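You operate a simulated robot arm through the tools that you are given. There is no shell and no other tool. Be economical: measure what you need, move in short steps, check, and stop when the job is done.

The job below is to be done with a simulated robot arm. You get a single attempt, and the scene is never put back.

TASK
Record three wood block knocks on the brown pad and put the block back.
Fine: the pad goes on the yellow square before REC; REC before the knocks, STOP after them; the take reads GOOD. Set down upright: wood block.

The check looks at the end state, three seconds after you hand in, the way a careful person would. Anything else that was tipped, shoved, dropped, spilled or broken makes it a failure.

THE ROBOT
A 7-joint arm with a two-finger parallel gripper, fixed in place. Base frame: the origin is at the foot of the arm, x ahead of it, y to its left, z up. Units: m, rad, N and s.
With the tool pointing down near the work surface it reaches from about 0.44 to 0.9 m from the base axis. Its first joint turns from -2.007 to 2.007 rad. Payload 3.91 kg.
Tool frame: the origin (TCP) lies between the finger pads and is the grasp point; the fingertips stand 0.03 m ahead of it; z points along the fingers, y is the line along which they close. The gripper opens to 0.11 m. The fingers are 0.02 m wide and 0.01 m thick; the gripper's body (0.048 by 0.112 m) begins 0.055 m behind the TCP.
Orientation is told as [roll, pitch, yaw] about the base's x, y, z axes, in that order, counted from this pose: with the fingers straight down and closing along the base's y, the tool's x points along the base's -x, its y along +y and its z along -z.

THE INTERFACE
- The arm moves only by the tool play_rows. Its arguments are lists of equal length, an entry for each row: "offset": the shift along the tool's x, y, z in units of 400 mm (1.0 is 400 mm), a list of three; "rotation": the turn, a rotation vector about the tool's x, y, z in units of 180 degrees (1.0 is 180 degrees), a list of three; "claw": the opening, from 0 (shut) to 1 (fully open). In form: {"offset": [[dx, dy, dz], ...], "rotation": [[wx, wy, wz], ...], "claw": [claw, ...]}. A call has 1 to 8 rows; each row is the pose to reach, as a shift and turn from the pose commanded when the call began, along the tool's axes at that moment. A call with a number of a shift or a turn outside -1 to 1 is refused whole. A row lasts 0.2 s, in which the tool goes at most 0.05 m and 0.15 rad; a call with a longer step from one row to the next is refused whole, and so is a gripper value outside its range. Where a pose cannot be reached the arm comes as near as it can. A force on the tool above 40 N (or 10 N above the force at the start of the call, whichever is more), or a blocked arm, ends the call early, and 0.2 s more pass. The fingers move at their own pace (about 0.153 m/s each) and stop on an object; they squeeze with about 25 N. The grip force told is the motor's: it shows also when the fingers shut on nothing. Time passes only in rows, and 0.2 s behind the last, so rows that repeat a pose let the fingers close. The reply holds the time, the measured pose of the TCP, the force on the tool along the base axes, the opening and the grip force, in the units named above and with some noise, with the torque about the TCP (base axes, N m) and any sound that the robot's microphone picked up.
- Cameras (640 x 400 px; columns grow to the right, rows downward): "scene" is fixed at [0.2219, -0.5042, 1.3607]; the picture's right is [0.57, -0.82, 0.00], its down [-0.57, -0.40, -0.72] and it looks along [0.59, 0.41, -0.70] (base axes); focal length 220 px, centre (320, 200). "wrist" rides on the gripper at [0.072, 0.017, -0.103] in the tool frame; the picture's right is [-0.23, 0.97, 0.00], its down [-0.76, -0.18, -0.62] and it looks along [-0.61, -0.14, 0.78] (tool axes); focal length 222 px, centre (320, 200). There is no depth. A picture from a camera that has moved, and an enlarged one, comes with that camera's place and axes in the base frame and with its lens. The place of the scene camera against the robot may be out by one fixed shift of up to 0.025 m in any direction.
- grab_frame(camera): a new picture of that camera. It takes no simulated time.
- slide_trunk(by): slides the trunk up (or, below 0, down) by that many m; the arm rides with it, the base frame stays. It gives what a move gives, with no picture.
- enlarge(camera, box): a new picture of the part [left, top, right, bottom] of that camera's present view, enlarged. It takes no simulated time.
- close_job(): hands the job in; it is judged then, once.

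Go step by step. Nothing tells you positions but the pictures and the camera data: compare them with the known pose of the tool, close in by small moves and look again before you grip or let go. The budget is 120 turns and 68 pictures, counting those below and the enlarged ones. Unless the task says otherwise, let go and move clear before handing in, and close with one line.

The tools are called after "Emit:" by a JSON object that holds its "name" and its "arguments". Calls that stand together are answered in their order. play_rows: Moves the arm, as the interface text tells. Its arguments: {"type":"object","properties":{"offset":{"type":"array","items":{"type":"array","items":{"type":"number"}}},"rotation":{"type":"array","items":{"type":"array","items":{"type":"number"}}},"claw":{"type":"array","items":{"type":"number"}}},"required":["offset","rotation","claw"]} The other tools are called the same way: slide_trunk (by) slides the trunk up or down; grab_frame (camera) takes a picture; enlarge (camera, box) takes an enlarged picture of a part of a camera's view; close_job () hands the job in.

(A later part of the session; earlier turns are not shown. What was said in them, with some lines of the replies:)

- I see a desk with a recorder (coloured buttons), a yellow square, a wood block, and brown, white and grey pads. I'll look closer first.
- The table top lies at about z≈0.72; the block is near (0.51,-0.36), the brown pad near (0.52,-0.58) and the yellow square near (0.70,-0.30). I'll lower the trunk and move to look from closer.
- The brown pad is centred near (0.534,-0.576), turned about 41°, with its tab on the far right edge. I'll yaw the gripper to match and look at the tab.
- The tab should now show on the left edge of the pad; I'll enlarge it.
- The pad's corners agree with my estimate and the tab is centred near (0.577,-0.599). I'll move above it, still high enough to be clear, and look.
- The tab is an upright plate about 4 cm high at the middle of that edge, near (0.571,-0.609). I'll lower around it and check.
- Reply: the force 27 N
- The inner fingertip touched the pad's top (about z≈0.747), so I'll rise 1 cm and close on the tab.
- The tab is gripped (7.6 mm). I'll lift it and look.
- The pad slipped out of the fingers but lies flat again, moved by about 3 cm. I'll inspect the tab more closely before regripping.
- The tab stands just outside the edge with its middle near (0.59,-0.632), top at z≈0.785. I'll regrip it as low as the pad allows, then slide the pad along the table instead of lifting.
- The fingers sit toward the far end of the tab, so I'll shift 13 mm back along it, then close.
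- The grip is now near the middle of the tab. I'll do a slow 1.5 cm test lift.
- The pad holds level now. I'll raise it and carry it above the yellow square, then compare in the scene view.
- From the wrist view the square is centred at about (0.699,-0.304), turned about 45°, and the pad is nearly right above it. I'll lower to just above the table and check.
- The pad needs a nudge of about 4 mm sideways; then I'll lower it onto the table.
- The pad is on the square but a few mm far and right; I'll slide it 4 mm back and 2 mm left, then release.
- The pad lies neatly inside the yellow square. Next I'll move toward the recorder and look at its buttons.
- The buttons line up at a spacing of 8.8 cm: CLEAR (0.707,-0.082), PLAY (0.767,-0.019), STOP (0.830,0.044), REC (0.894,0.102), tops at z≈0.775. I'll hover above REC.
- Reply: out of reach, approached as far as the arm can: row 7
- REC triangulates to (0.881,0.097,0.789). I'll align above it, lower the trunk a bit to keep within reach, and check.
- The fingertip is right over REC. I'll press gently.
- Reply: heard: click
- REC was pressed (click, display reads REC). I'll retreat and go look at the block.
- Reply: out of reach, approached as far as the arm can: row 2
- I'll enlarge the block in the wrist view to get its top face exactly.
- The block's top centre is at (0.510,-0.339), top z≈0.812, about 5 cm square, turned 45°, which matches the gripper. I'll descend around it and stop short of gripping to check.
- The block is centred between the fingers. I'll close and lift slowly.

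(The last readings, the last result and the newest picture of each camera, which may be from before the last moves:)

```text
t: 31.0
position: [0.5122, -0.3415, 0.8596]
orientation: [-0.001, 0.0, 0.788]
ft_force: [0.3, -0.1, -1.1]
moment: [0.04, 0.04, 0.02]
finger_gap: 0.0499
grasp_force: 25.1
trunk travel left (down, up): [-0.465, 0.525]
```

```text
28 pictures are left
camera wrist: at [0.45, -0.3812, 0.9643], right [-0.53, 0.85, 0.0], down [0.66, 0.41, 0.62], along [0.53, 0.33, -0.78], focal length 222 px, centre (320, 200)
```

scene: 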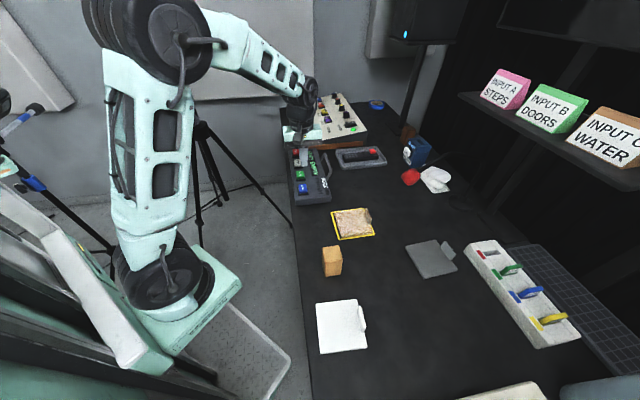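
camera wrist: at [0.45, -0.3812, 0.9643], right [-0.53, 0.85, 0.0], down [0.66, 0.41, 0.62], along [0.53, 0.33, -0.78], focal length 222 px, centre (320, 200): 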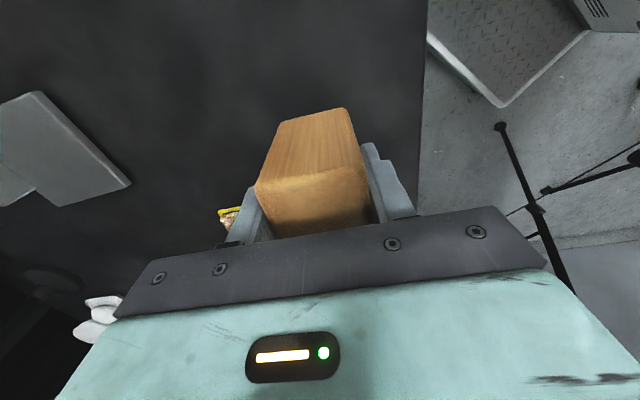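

The block is held firmly. I'll carry it over the pad's centre and hover about 3 cm above.

Emit:
{"name": "play_rows", "arguments": {"offset": [[-0.077, -0.05, 0], [-0.154, -0.1, 0], [-0.231, -0.151, 0], [-0.308, -0.202, 0], [-0.3845, -0.252, 0], [-0.3845, -0.252, 0.075], [-0.3845, -0.252, 0.075]], "rotation": [[0, 0, 0], [0, 0, 0], [0, 0, 0], [0, 0, 0], [0, 0, 0], [0, 0, 0], [0, 0, 0]], "claw": [0.3, 0.3, 0.3, 0.3, 0.3, 0.3, 0.3]}}

Emit:
{"name": "grab_frame", "arguments": {"camera": "wrist"}}

Emit:
{"name": "enlarge", "arguments": {"camera": "scene", "box": [280, 140, 400, 250]}}

```text
t: 32.6
position: [0.6929, -0.305, 0.83]
orientation: [0.001, -0.001, 0.786]
ft_force: [-0.1, -0.9, -0.4]
moment: [-0.04, -0.02, 0.01]
finger_gap: 0.0496
grasp_force: 25.4
trunk travel left (down, up): [-0.465, 0.525]
```

```text
27 pictures are left
camera wrist: at [0.6294, -0.3449, 0.9347], right [-0.53, 0.85, 0.0], down [0.66, 0.41, 0.62], along [0.53, 0.33, -0.78], focal length 222 px, centre (320, 200)
```

wrist: 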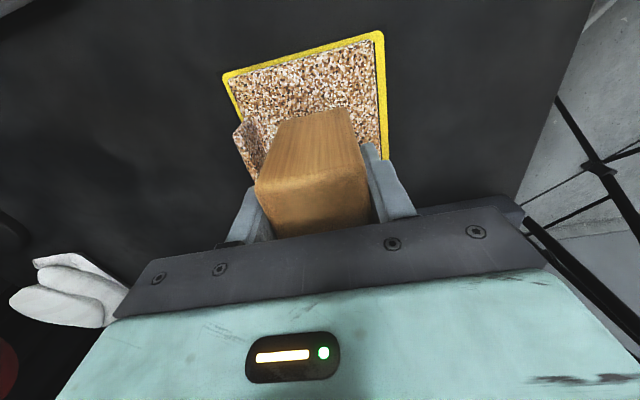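

```text
3.64 times, centred on (340, 195) of scene
camera zoom: at [0.2219, -0.5042, 1.3607], right [0.57, -0.82, 0.0], down [-0.57, -0.4, -0.72], along [0.59, 0.41, -0.7], focal length 801 px, centre (247, 218)
```

zoom: 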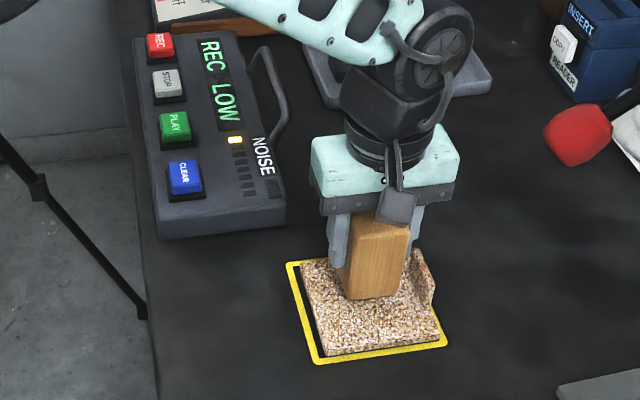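

The display reads REC LOW (nothing loud yet) with one noise bar. I'll do the first moderate knock and listen.

Emit:
{"name": "play_rows", "arguments": {"offset": [[0, 0, 0.08], [0, 0, 0], [0, 0, 0]], "rotation": [[0, 0, 0], [0, 0, 0], [0, 0, 0]], "claw": [0.3, 0.3, 0.3]}}

Emit:
{"name": "enlarge", "arguments": {"camera": "scene", "box": [280, 140, 400, 250]}}

```text
t: 33.4
position: [0.6908, -0.3066, 0.83]
orientation: [-0.002, 0.0, 0.785]
ft_force: [0.1, -0.4, -1.1]
moment: [-0.02, 0.03, 0.03]
finger_gap: 0.0498
grasp_force: 25.3
trunk travel left (down, up): [-0.465, 0.525]
```

```text
3.64 times, centred on (340, 195) of scene
camera zoom: at [0.2219, -0.5042, 1.3607], right [0.57, -0.82, 0.0], down [-0.57, -0.4, -0.72], along [0.59, 0.41, -0.7], focal length 801 px, centre (247, 218)
```

zoom: 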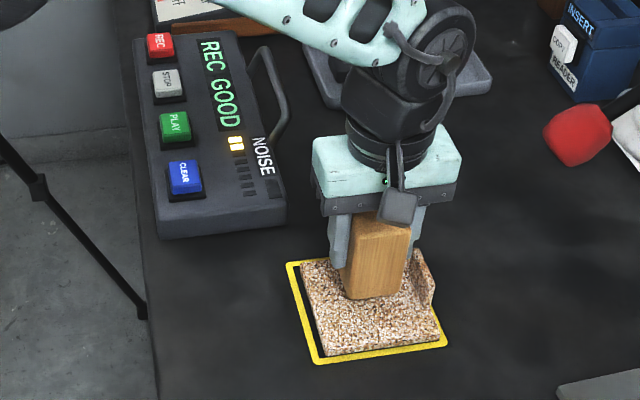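

It now reads REC GOOD, though no sound was reported to me. I'll inspect the meter closely.

Emit:
{"name": "enlarge", "arguments": {"camera": "scene", "box": [300, 148, 345, 205]}}

```text
7.02 times, centred on (322, 176) of scene
camera zoom: at [0.2219, -0.5042, 1.3607], right [0.57, -0.82, 0.0], down [-0.57, -0.4, -0.72], along [0.59, 0.41, -0.7], focal length 1546 px, centre (302, 365)
```

zoom: 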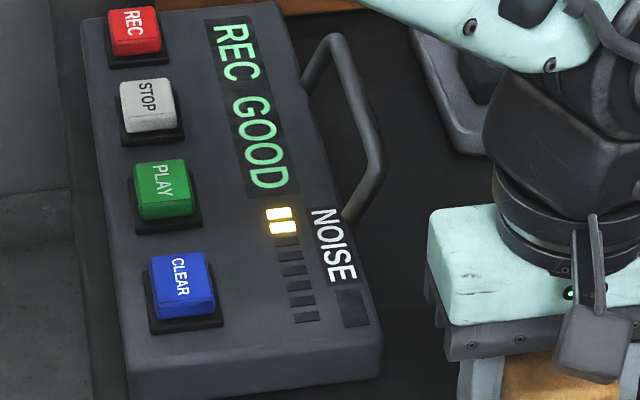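

Two of seven bars are lit. I'll let a moment pass without moving to see whether the meter tracks live noise.

Emit:
{"name": "play_rows", "arguments": {"offset": [[0, 0, 0], [0, 0, 0]], "rotation": [[0, 0, 0], [0, 0, 0]], "claw": [0.3, 0.3]}}

Emit:
{"name": "enlarge", "arguments": {"camera": "scene", "box": [300, 148, 345, 205]}}

```text
t: 34.0
position: [0.6922, -0.3068, 0.8304]
orientation: [0.0, 0.0, 0.785]
ft_force: [0.3, 0.1, -1.8]
moment: [0.01, 0.03, 0.0]
finger_gap: 0.0497
grasp_force: 25.2
trunk travel left (down, up): [-0.465, 0.525]
```

```text
7.02 times, centred on (322, 176) of scene
camera zoom: at [0.2219, -0.5042, 1.3607], right [0.57, -0.82, 0.0], down [-0.57, -0.4, -0.72], along [0.59, 0.41, -0.7], focal length 1546 px, centre (302, 365)
```

zoom: 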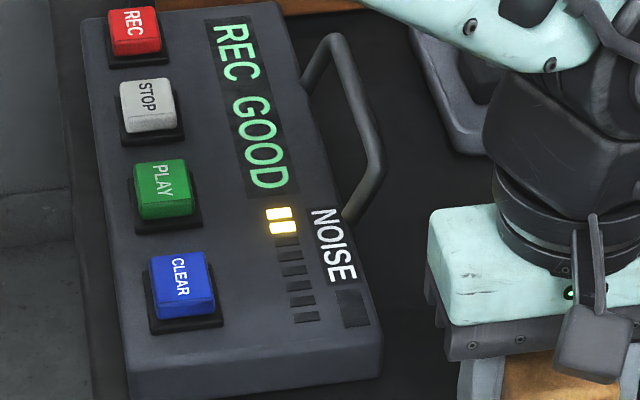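

The meter holds its value, so it looks like a peak. I'll make the second stroke with the same command but hold at the bottom to read the contact force.

Emit:
{"name": "play_rows", "arguments": {"offset": [[0, 0, 0.08]], "rotation": [[0, 0, 0]], "claw": [0.3]}}

Emit:
{"name": "enlarge", "arguments": {"camera": "scene", "box": [300, 148, 400, 250]}}

```text
t: 34.4
position: [0.6924, -0.3063, 0.8002]
orientation: [-0.006, -0.002, 0.785]
ft_force: [-1.9, 0.6, 19.3]
moment: [0.2, 0.39, 0.04]
finger_gap: 0.0499
grasp_force: 24.1
trunk travel left (down, up): [-0.465, 0.525]
```

```text
3.92 times, centred on (350, 199) of scene
camera zoom: at [0.2219, -0.5042, 1.3607], right [0.57, -0.82, 0.0], down [-0.57, -0.4, -0.72], along [0.59, 0.41, -0.7], focal length 864 px, centre (202, 204)
```

zoom: 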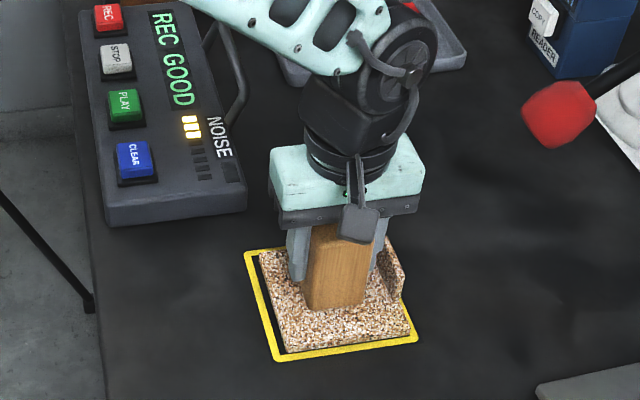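

That was a real contact (19 N) and it still reads GOOD. I'll lift and give the third knock.

Emit:
{"name": "play_rows", "arguments": {"offset": [[0, 0, -0.08], [0, 0, -0.08], [0, 0, -0.08]], "rotation": [[0, 0, 0], [0, 0, 0], [0, 0, 0]], "claw": [0.3, 0.3, 0.3]}}

Emit:
{"name": "enlarge", "arguments": {"camera": "scene", "box": [300, 148, 345, 205]}}

```text
t: 35.2
position: [0.6923, -0.3044, 0.8296]
orientation: [-0.002, 0.0, 0.786]
ft_force: [0.1, 0.2, -0.9]
moment: [-0.01, -0.04, -0.02]
finger_gap: 0.0499
grasp_force: 24.8
trunk travel left (down, up): [-0.465, 0.525]
```

```text
7.02 times, centred on (322, 176) of scene
camera zoom: at [0.2219, -0.5042, 1.3607], right [0.57, -0.82, 0.0], down [-0.57, -0.4, -0.72], along [0.59, 0.41, -0.7], focal length 1546 px, centre (302, 365)
```

zoom: 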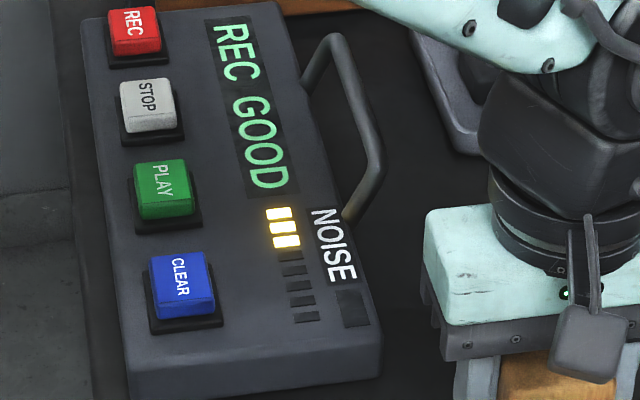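

The meter didn't change on lifting, so it counts contacts. Third knock now.

Emit:
{"name": "play_rows", "arguments": {"offset": [[0, 0, 0.08], [0, 0, 0], [0, 0, -0.05]], "rotation": [[0, 0, 0], [0, 0, 0], [0, 0, 0]], "claw": [0.3, 0.3, 0.3]}}

Emit:
{"name": "enlarge", "arguments": {"camera": "scene", "box": [300, 148, 345, 205]}}

```text
t: 36.0
position: [0.6926, -0.3041, 0.8497]
orientation: [0.0, 0.0, 0.785]
ft_force: [-0.1, -0.1, -1.9]
moment: [0.01, 0.01, 0.04]
finger_gap: 0.0497
grasp_force: 25.1
trunk travel left (down, up): [-0.465, 0.525]
```

```text
7.02 times, centred on (322, 176) of scene
camera zoom: at [0.2219, -0.5042, 1.3607], right [0.57, -0.82, 0.0], down [-0.57, -0.4, -0.72], along [0.59, 0.41, -0.7], focal length 1546 px, centre (302, 365)
```

zoom: 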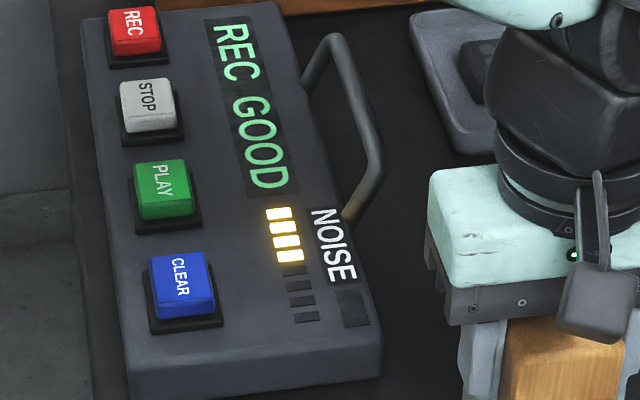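

Three knocks are in and it reads GOOD. Setting the block down could add noise, so I'll press STOP right away with the underside of the held block; STOP is at about (0.822,0.040).

Emit:
{"name": "play_rows", "arguments": {"offset": [[0, 0, -0.1], [-0.05, 0.02, -0.18], [-0.155, 0.07, -0.18], [-0.265, 0.12, -0.18], [-0.375, 0.17, -0.18], [-0.485, 0.22, -0.18], [-0.595, 0.27, -0.18], [-0.7, 0.32, -0.18]], "rotation": [[0, 0, 0], [0, 0, 0], [0, 0, 0], [0, 0, 0], [0, 0, 0], [0, 0, 0], [0, 0, 0], [0, 0, 0]], "claw": [0.3, 0.3, 0.3, 0.3, 0.3, 0.3, 0.3, 0.3]}}

Emit:
{"name": "play_rows", "arguments": {"offset": [[-0.07, 0.03, 0], [-0.136, 0.06, 0], [-0.136, 0.06, 0.06]], "rotation": [[0, 0, 0], [0, 0, 0], [0, 0, 0]], "claw": [0.3, 0.3, 0.3]}}

Emit:
{"name": "enlarge", "arguments": {"camera": "scene", "box": [270, 110, 360, 210]}}

Emit:
{"name": "grab_frame", "arguments": {"camera": "wrist"}}

```text
t: 37.8
position: [0.7986, -0.0144, 0.9219]
orientation: [-0.001, -0.001, 0.784]
ft_force: [0.1, -1.0, -1.8]
moment: [0.06, 0.01, -0.01]
finger_gap: 0.0498
grasp_force: 25.3
trunk travel left (down, up): [-0.465, 0.525]
```

```text
t: 38.6
position: [0.8207, 0.0402, 0.898]
orientation: [0.0, -0.001, 0.786]
ft_force: [-0.6, -1.4, -1.1]
moment: [-0.01, 0.03, -0.01]
finger_gap: 0.0494
grasp_force: 25.3
trunk travel left (down, up): [-0.465, 0.525]
```

```text
4.00 times, centred on (315, 160) of scene
camera zoom: at [0.2219, -0.5042, 1.3607], right [0.57, -0.82, 0.0], down [-0.57, -0.4, -0.72], along [0.59, 0.41, -0.7], focal length 881 px, centre (340, 360)
```

zoom: 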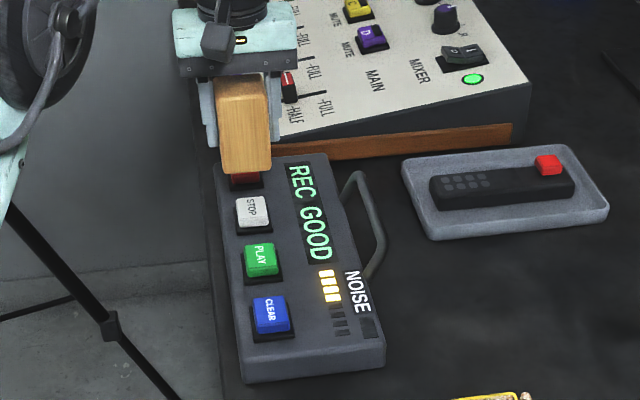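

```text
18 pictures are left
camera wrist: at [0.758, -0.0001, 1.003], right [-0.53, 0.85, 0.0], down [0.66, 0.41, 0.62], along [0.53, 0.33, -0.78], focal length 222 px, centre (320, 200)
```

wrist: 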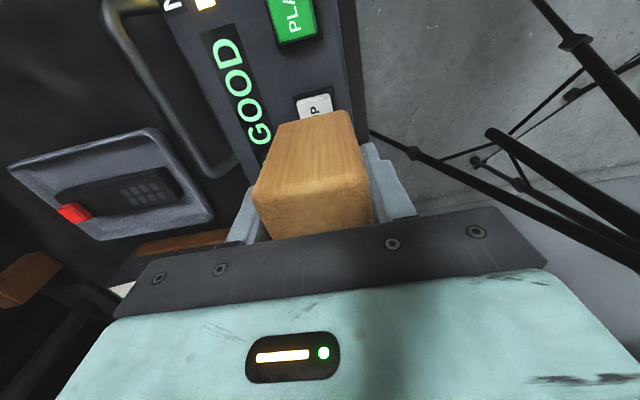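

The block is above STOP. I'll descend and press softly.

Emit:
{"name": "play_rows", "arguments": {"offset": [[0, 0, 0.07], [0, 0, 0.12], [0, 0, 0.134], [0, 0, 0.142], [0, 0, 0.15], [0, 0, 0.156]], "rotation": [[0, 0, 0], [0, 0, 0], [0, 0, 0], [0, 0, 0], [0, 0, 0], [0, 0, 0]], "claw": [0.3, 0.3, 0.3, 0.3, 0.3, 0.3]}}

Emit:
{"name": "enlarge", "arguments": {"camera": "scene", "box": [270, 110, 360, 210]}}

```text
t: 40.0
position: [0.821, 0.0397, 0.8357]
orientation: [0.0, 0.001, 0.786]
ft_force: [0.0, 1.5, 1.6]
moment: [0.09, -0.03, 0.03]
finger_gap: 0.0497
grasp_force: 24.8
trunk travel left (down, up): [-0.465, 0.525]
heard: click
```

```text
4.00 times, centred on (315, 160) of scene
camera zoom: at [0.2219, -0.5042, 1.3607], right [0.57, -0.82, 0.0], down [-0.57, -0.4, -0.72], along [0.59, 0.41, -0.7], focal length 881 px, centre (340, 360)
```

zoom: 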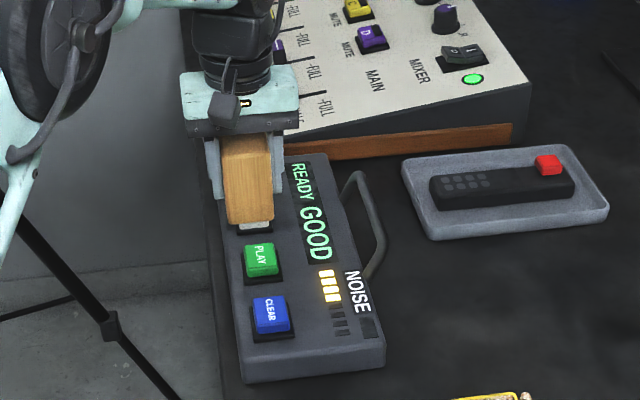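

The display reads READY GOOD: the take is recorded. Now I'll carry the block back to its original place.

Emit:
{"name": "play_rows", "arguments": {"offset": [[0, 0, -0.06], [0, 0, -0.16], [0.08, -0.01, -0.24], [0.2, -0.02, -0.24], [0.32, -0.035, -0.24], [0.44, -0.045, -0.24], [0.56, -0.058, -0.24], [0.68, -0.07, -0.24]], "rotation": [[0, 0, 0], [0, 0, 0], [0, 0, 0], [0, 0, 0], [0, 0, 0], [0, 0, 0], [0, 0, 0], [0, 0, 0]], "claw": [0.3, 0.3, 0.3, 0.3, 0.3, 0.3, 0.3, 0.3]}}

Emit:
{"name": "play_rows", "arguments": {"offset": [[0.12, -0.012, 0], [0.24, -0.024, 0], [0.36, -0.036, 0], [0.46, -0.048, 0], [0.54, -0.058, 0], [0.54, -0.058, 0]], "rotation": [[0, 0, 0], [0, 0, 0], [0, 0, 0], [0, 0, 0], [0, 0, 0], [0, 0, 0]], "claw": [0.3, 0.3, 0.3, 0.3, 0.3, 0.3]}}

```text
t: 41.8
position: [0.6476, -0.1735, 0.9314]
orientation: [0.0, 0.0, 0.788]
ft_force: [-0.6, -1.3, -1.5]
moment: [-0.04, 0.0, -0.03]
finger_gap: 0.0498
grasp_force: 25.2
trunk travel left (down, up): [-0.465, 0.525]
```

```text
t: 43.2
position: [0.5131, -0.3392, 0.9304]
orientation: [0.001, -0.001, 0.786]
ft_force: [0.6, -0.4, -1.6]
moment: [-0.02, 0.01, 0.01]
finger_gap: 0.0498
grasp_force: 25.1
trunk travel left (down, up): [-0.465, 0.525]
```

I'm right above the original spot; I'll lower gently to the table.

Emit:
{"name": "play_rows", "arguments": {"offset": [[0.003, -0.003, 0.11], [0.003, -0.003, 0.22], [0.003, -0.003, 0.31], [0.003, -0.003, 0.335], [0.003, -0.003, 0.345], [0.003, -0.003, 0.351], [0.003, -0.003, 0.355], [0.003, -0.003, 0.358]], "rotation": [[0, 0, 0], [0, 0, 0], [0, 0, 0], [0, 0, 0], [0, 0, 0], [0, 0, 0], [0, 0, 0], [0, 0, 0]], "claw": [0.3, 0.3, 0.3, 0.3, 0.3, 0.3, 0.3, 0.3]}}

Emit:
{"name": "enlarge", "arguments": {"camera": "scene", "box": [290, 220, 400, 300]}}

```text
t: 45.0
position: [0.5131, -0.3431, 0.7886]
orientation: [0.0, 0.0, 0.786]
ft_force: [0.6, 0.5, -1.1]
moment: [0.0, -0.01, 0.0]
finger_gap: 0.0501
grasp_force: 25.1
trunk travel left (down, up): [-0.465, 0.525]
```

```text
5.00 times, centred on (345, 260) of scene
camera zoom: at [0.2219, -0.5042, 1.3607], right [0.57, -0.82, 0.0], down [-0.57, -0.4, -0.72], along [0.59, 0.41, -0.7], focal length 1102 px, centre (195, -100)
```

zoom: 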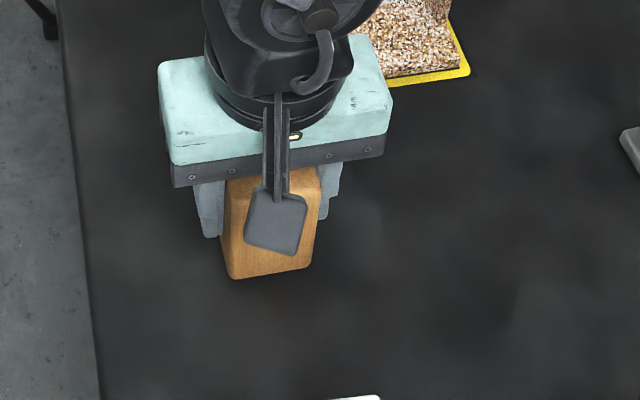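

The block is about 7 mm right of its original spot and not yet touching. I'll shift left 6 mm and lower until contact.

Emit:
{"name": "play_rows", "arguments": {"offset": [[0, 0.015, -0.005], [0, 0.015, 0.002], [0, 0.015, 0.006], [0, 0.015, 0.009], [0, 0.015, 0.009]], "rotation": [[0, 0, 0], [0, 0, 0], [0, 0, 0], [0, 0, 0], [0, 0, 0]], "claw": [0.3, 0.3, 0.3, 0.3, 0.3]}}

Emit:
{"name": "enlarge", "arguments": {"camera": "scene", "box": [290, 220, 400, 300]}}

```text
t: 46.2
position: [0.5085, -0.3394, 0.7847]
orientation: [-0.002, 0.002, 0.786]
ft_force: [0.7, 0.0, -1.2]
moment: [-0.03, -0.01, 0.0]
finger_gap: 0.0497
grasp_force: 24.9
trunk travel left (down, up): [-0.465, 0.525]
```

```text
5.00 times, centred on (345, 260) of scene
camera zoom: at [0.2219, -0.5042, 1.3607], right [0.57, -0.82, 0.0], down [-0.57, -0.4, -0.72], along [0.59, 0.41, -0.7], focal length 1102 px, centre (195, -100)
```

zoom: 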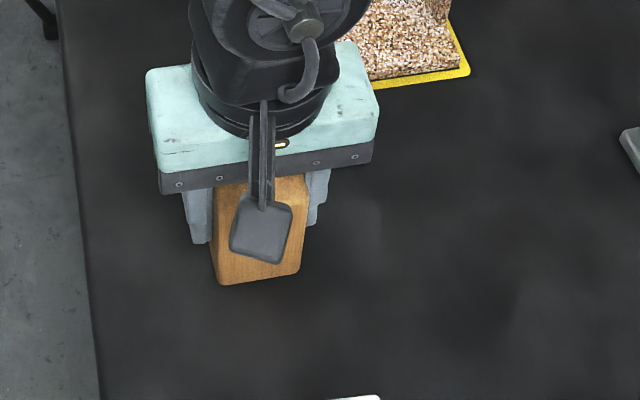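

It now matches the original place. Contact hasn't shown yet, so I'll lower a few more millimetres.

Emit:
{"name": "play_rows", "arguments": {"offset": [[0, 0, 0.003], [0, 0, 0.006], [0, 0, 0.009]], "rotation": [[0, 0, 0], [0, 0, 0], [0, 0, 0]], "claw": [0.3, 0.3, 0.3]}}

```text
t: 47.0
position: [0.5079, -0.3386, 0.7814]
orientation: [0.0, 0.002, 0.784]
ft_force: [-3.3, 1.0, 7.7]
moment: [0.25, 0.0, 0.04]
finger_gap: 0.0495
grasp_force: 24.7
trunk travel left (down, up): [-0.465, 0.525]
```

The block is touching the table (8 N). I'll ease off slightly, open, and rise straight up.

Emit:
{"name": "play_rows", "arguments": {"offset": [[0, 0, -0.002], [0, 0, -0.002], [0, 0, -0.002], [0, 0, -0.002], [0, 0, -0.06], [0, 0, -0.15], [0, 0, -0.26], [0, 0, -0.36]], "rotation": [[0, 0, 0], [0, 0, 0], [0, 0, 0], [0, 0, 0], [0, 0, 0], [0, 0, 0], [0, 0, 0], [0, 0, 0]], "claw": [0.5, 0.6, 0.9, 0.9, 0.9, 0.9, 0.9, 0.9]}}

Emit:
{"name": "grab_frame", "arguments": {"camera": "scene"}}

Emit:
{"name": "enlarge", "arguments": {"camera": "scene", "box": [280, 140, 400, 300]}}

```text
t: 48.8
position: [0.5076, -0.3426, 0.9217]
orientation: [0.0, 0.001, 0.787]
ft_force: [-0.9, 0.3, -0.1]
moment: [-0.02, 0.01, 0.01]
finger_gap: 0.0987
grasp_force: 0.0
trunk travel left (down, up): [-0.465, 0.525]
```

```text
14 pictures are left
```

scene: 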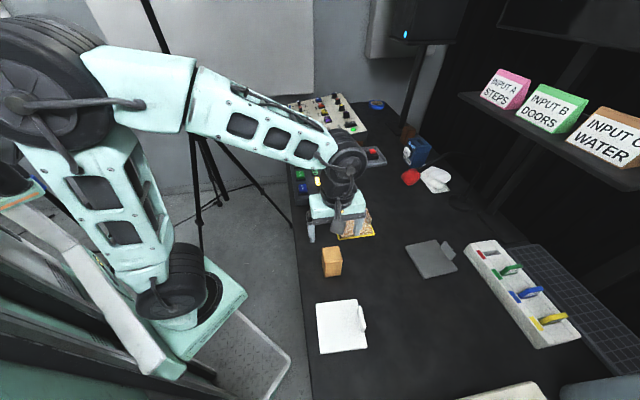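

```text
2.50 times, centred on (340, 220) of scene
camera zoom: at [0.2219, -0.5042, 1.3607], right [0.57, -0.82, 0.0], down [-0.57, -0.4, -0.72], along [0.59, 0.41, -0.7], focal length 551 px, centre (270, 150)
```

zoom: 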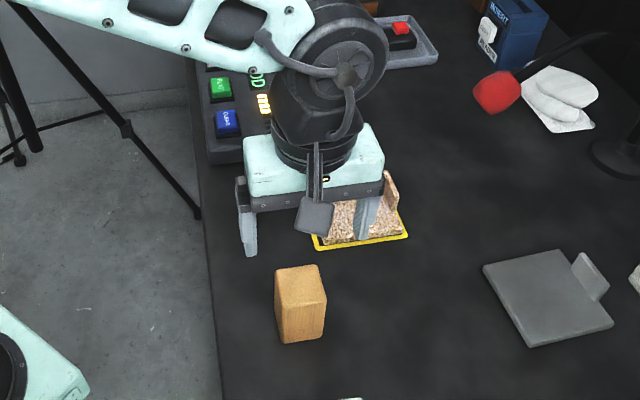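

The block stands upright in its place. I'll move the arm clear and check the recorder and pad once more.

Emit:
{"name": "play_rows", "arguments": {"offset": [[0.03, 0, -0.1], [0.06, 0, -0.2], [0.08, 0, -0.3], [0.1, 0, -0.4]], "rotation": [[0, 0, 0], [0, 0, 0], [0, 0, 0], [0, 0, 0]], "claw": [0.9, 0.9, 0.9, 0.9]}}

Emit:
{"name": "enlarge", "arguments": {"camera": "scene", "box": [280, 140, 400, 300]}}

Emit:
{"name": "grab_frame", "arguments": {"camera": "wrist"}}

```text
t: 49.8
position: [0.4818, -0.3648, 1.0832]
orientation: [0.0, 0.0, 0.787]
ft_force: [0.0, 0.6, -0.1]
moment: [0.04, 0.01, 0.03]
finger_gap: 0.0987
grasp_force: 0.0
trunk travel left (down, up): [-0.465, 0.525]
```

```text
2.50 times, centred on (340, 220) of scene
camera zoom: at [0.2219, -0.5042, 1.3607], right [0.57, -0.82, 0.0], down [-0.57, -0.4, -0.72], along [0.59, 0.41, -0.7], focal length 551 px, centre (270, 150)
```

zoom: 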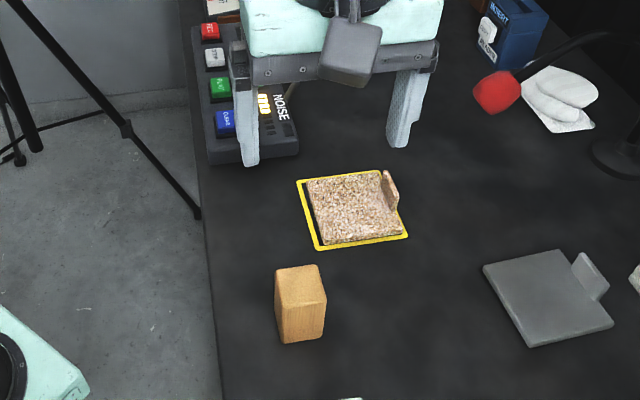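

```text
11 pictures are left
camera wrist: at [0.4187, -0.4057, 1.1879], right [-0.53, 0.85, 0.0], down [0.66, 0.41, 0.62], along [0.53, 0.33, -0.78], focal length 222 px, centre (320, 200)
```

wrist: 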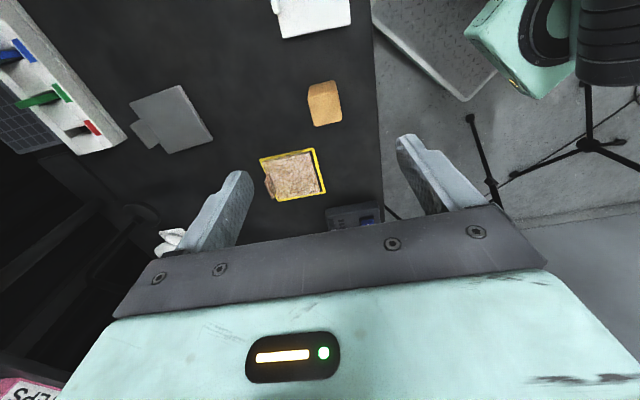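

The pad is on the square, the block is back upright in its place, the last display reading was READY GOOD, and the arm is clear, so I'm handing in.

Emit:
{"name": "close_job", "arguments": {}}

```text
The job is handed in.
```

I recorded three wood block knocks on the brown pad. The recorder read READY GOOD after STOP, the pad is on the yellow square, and the block is upright in its original place.
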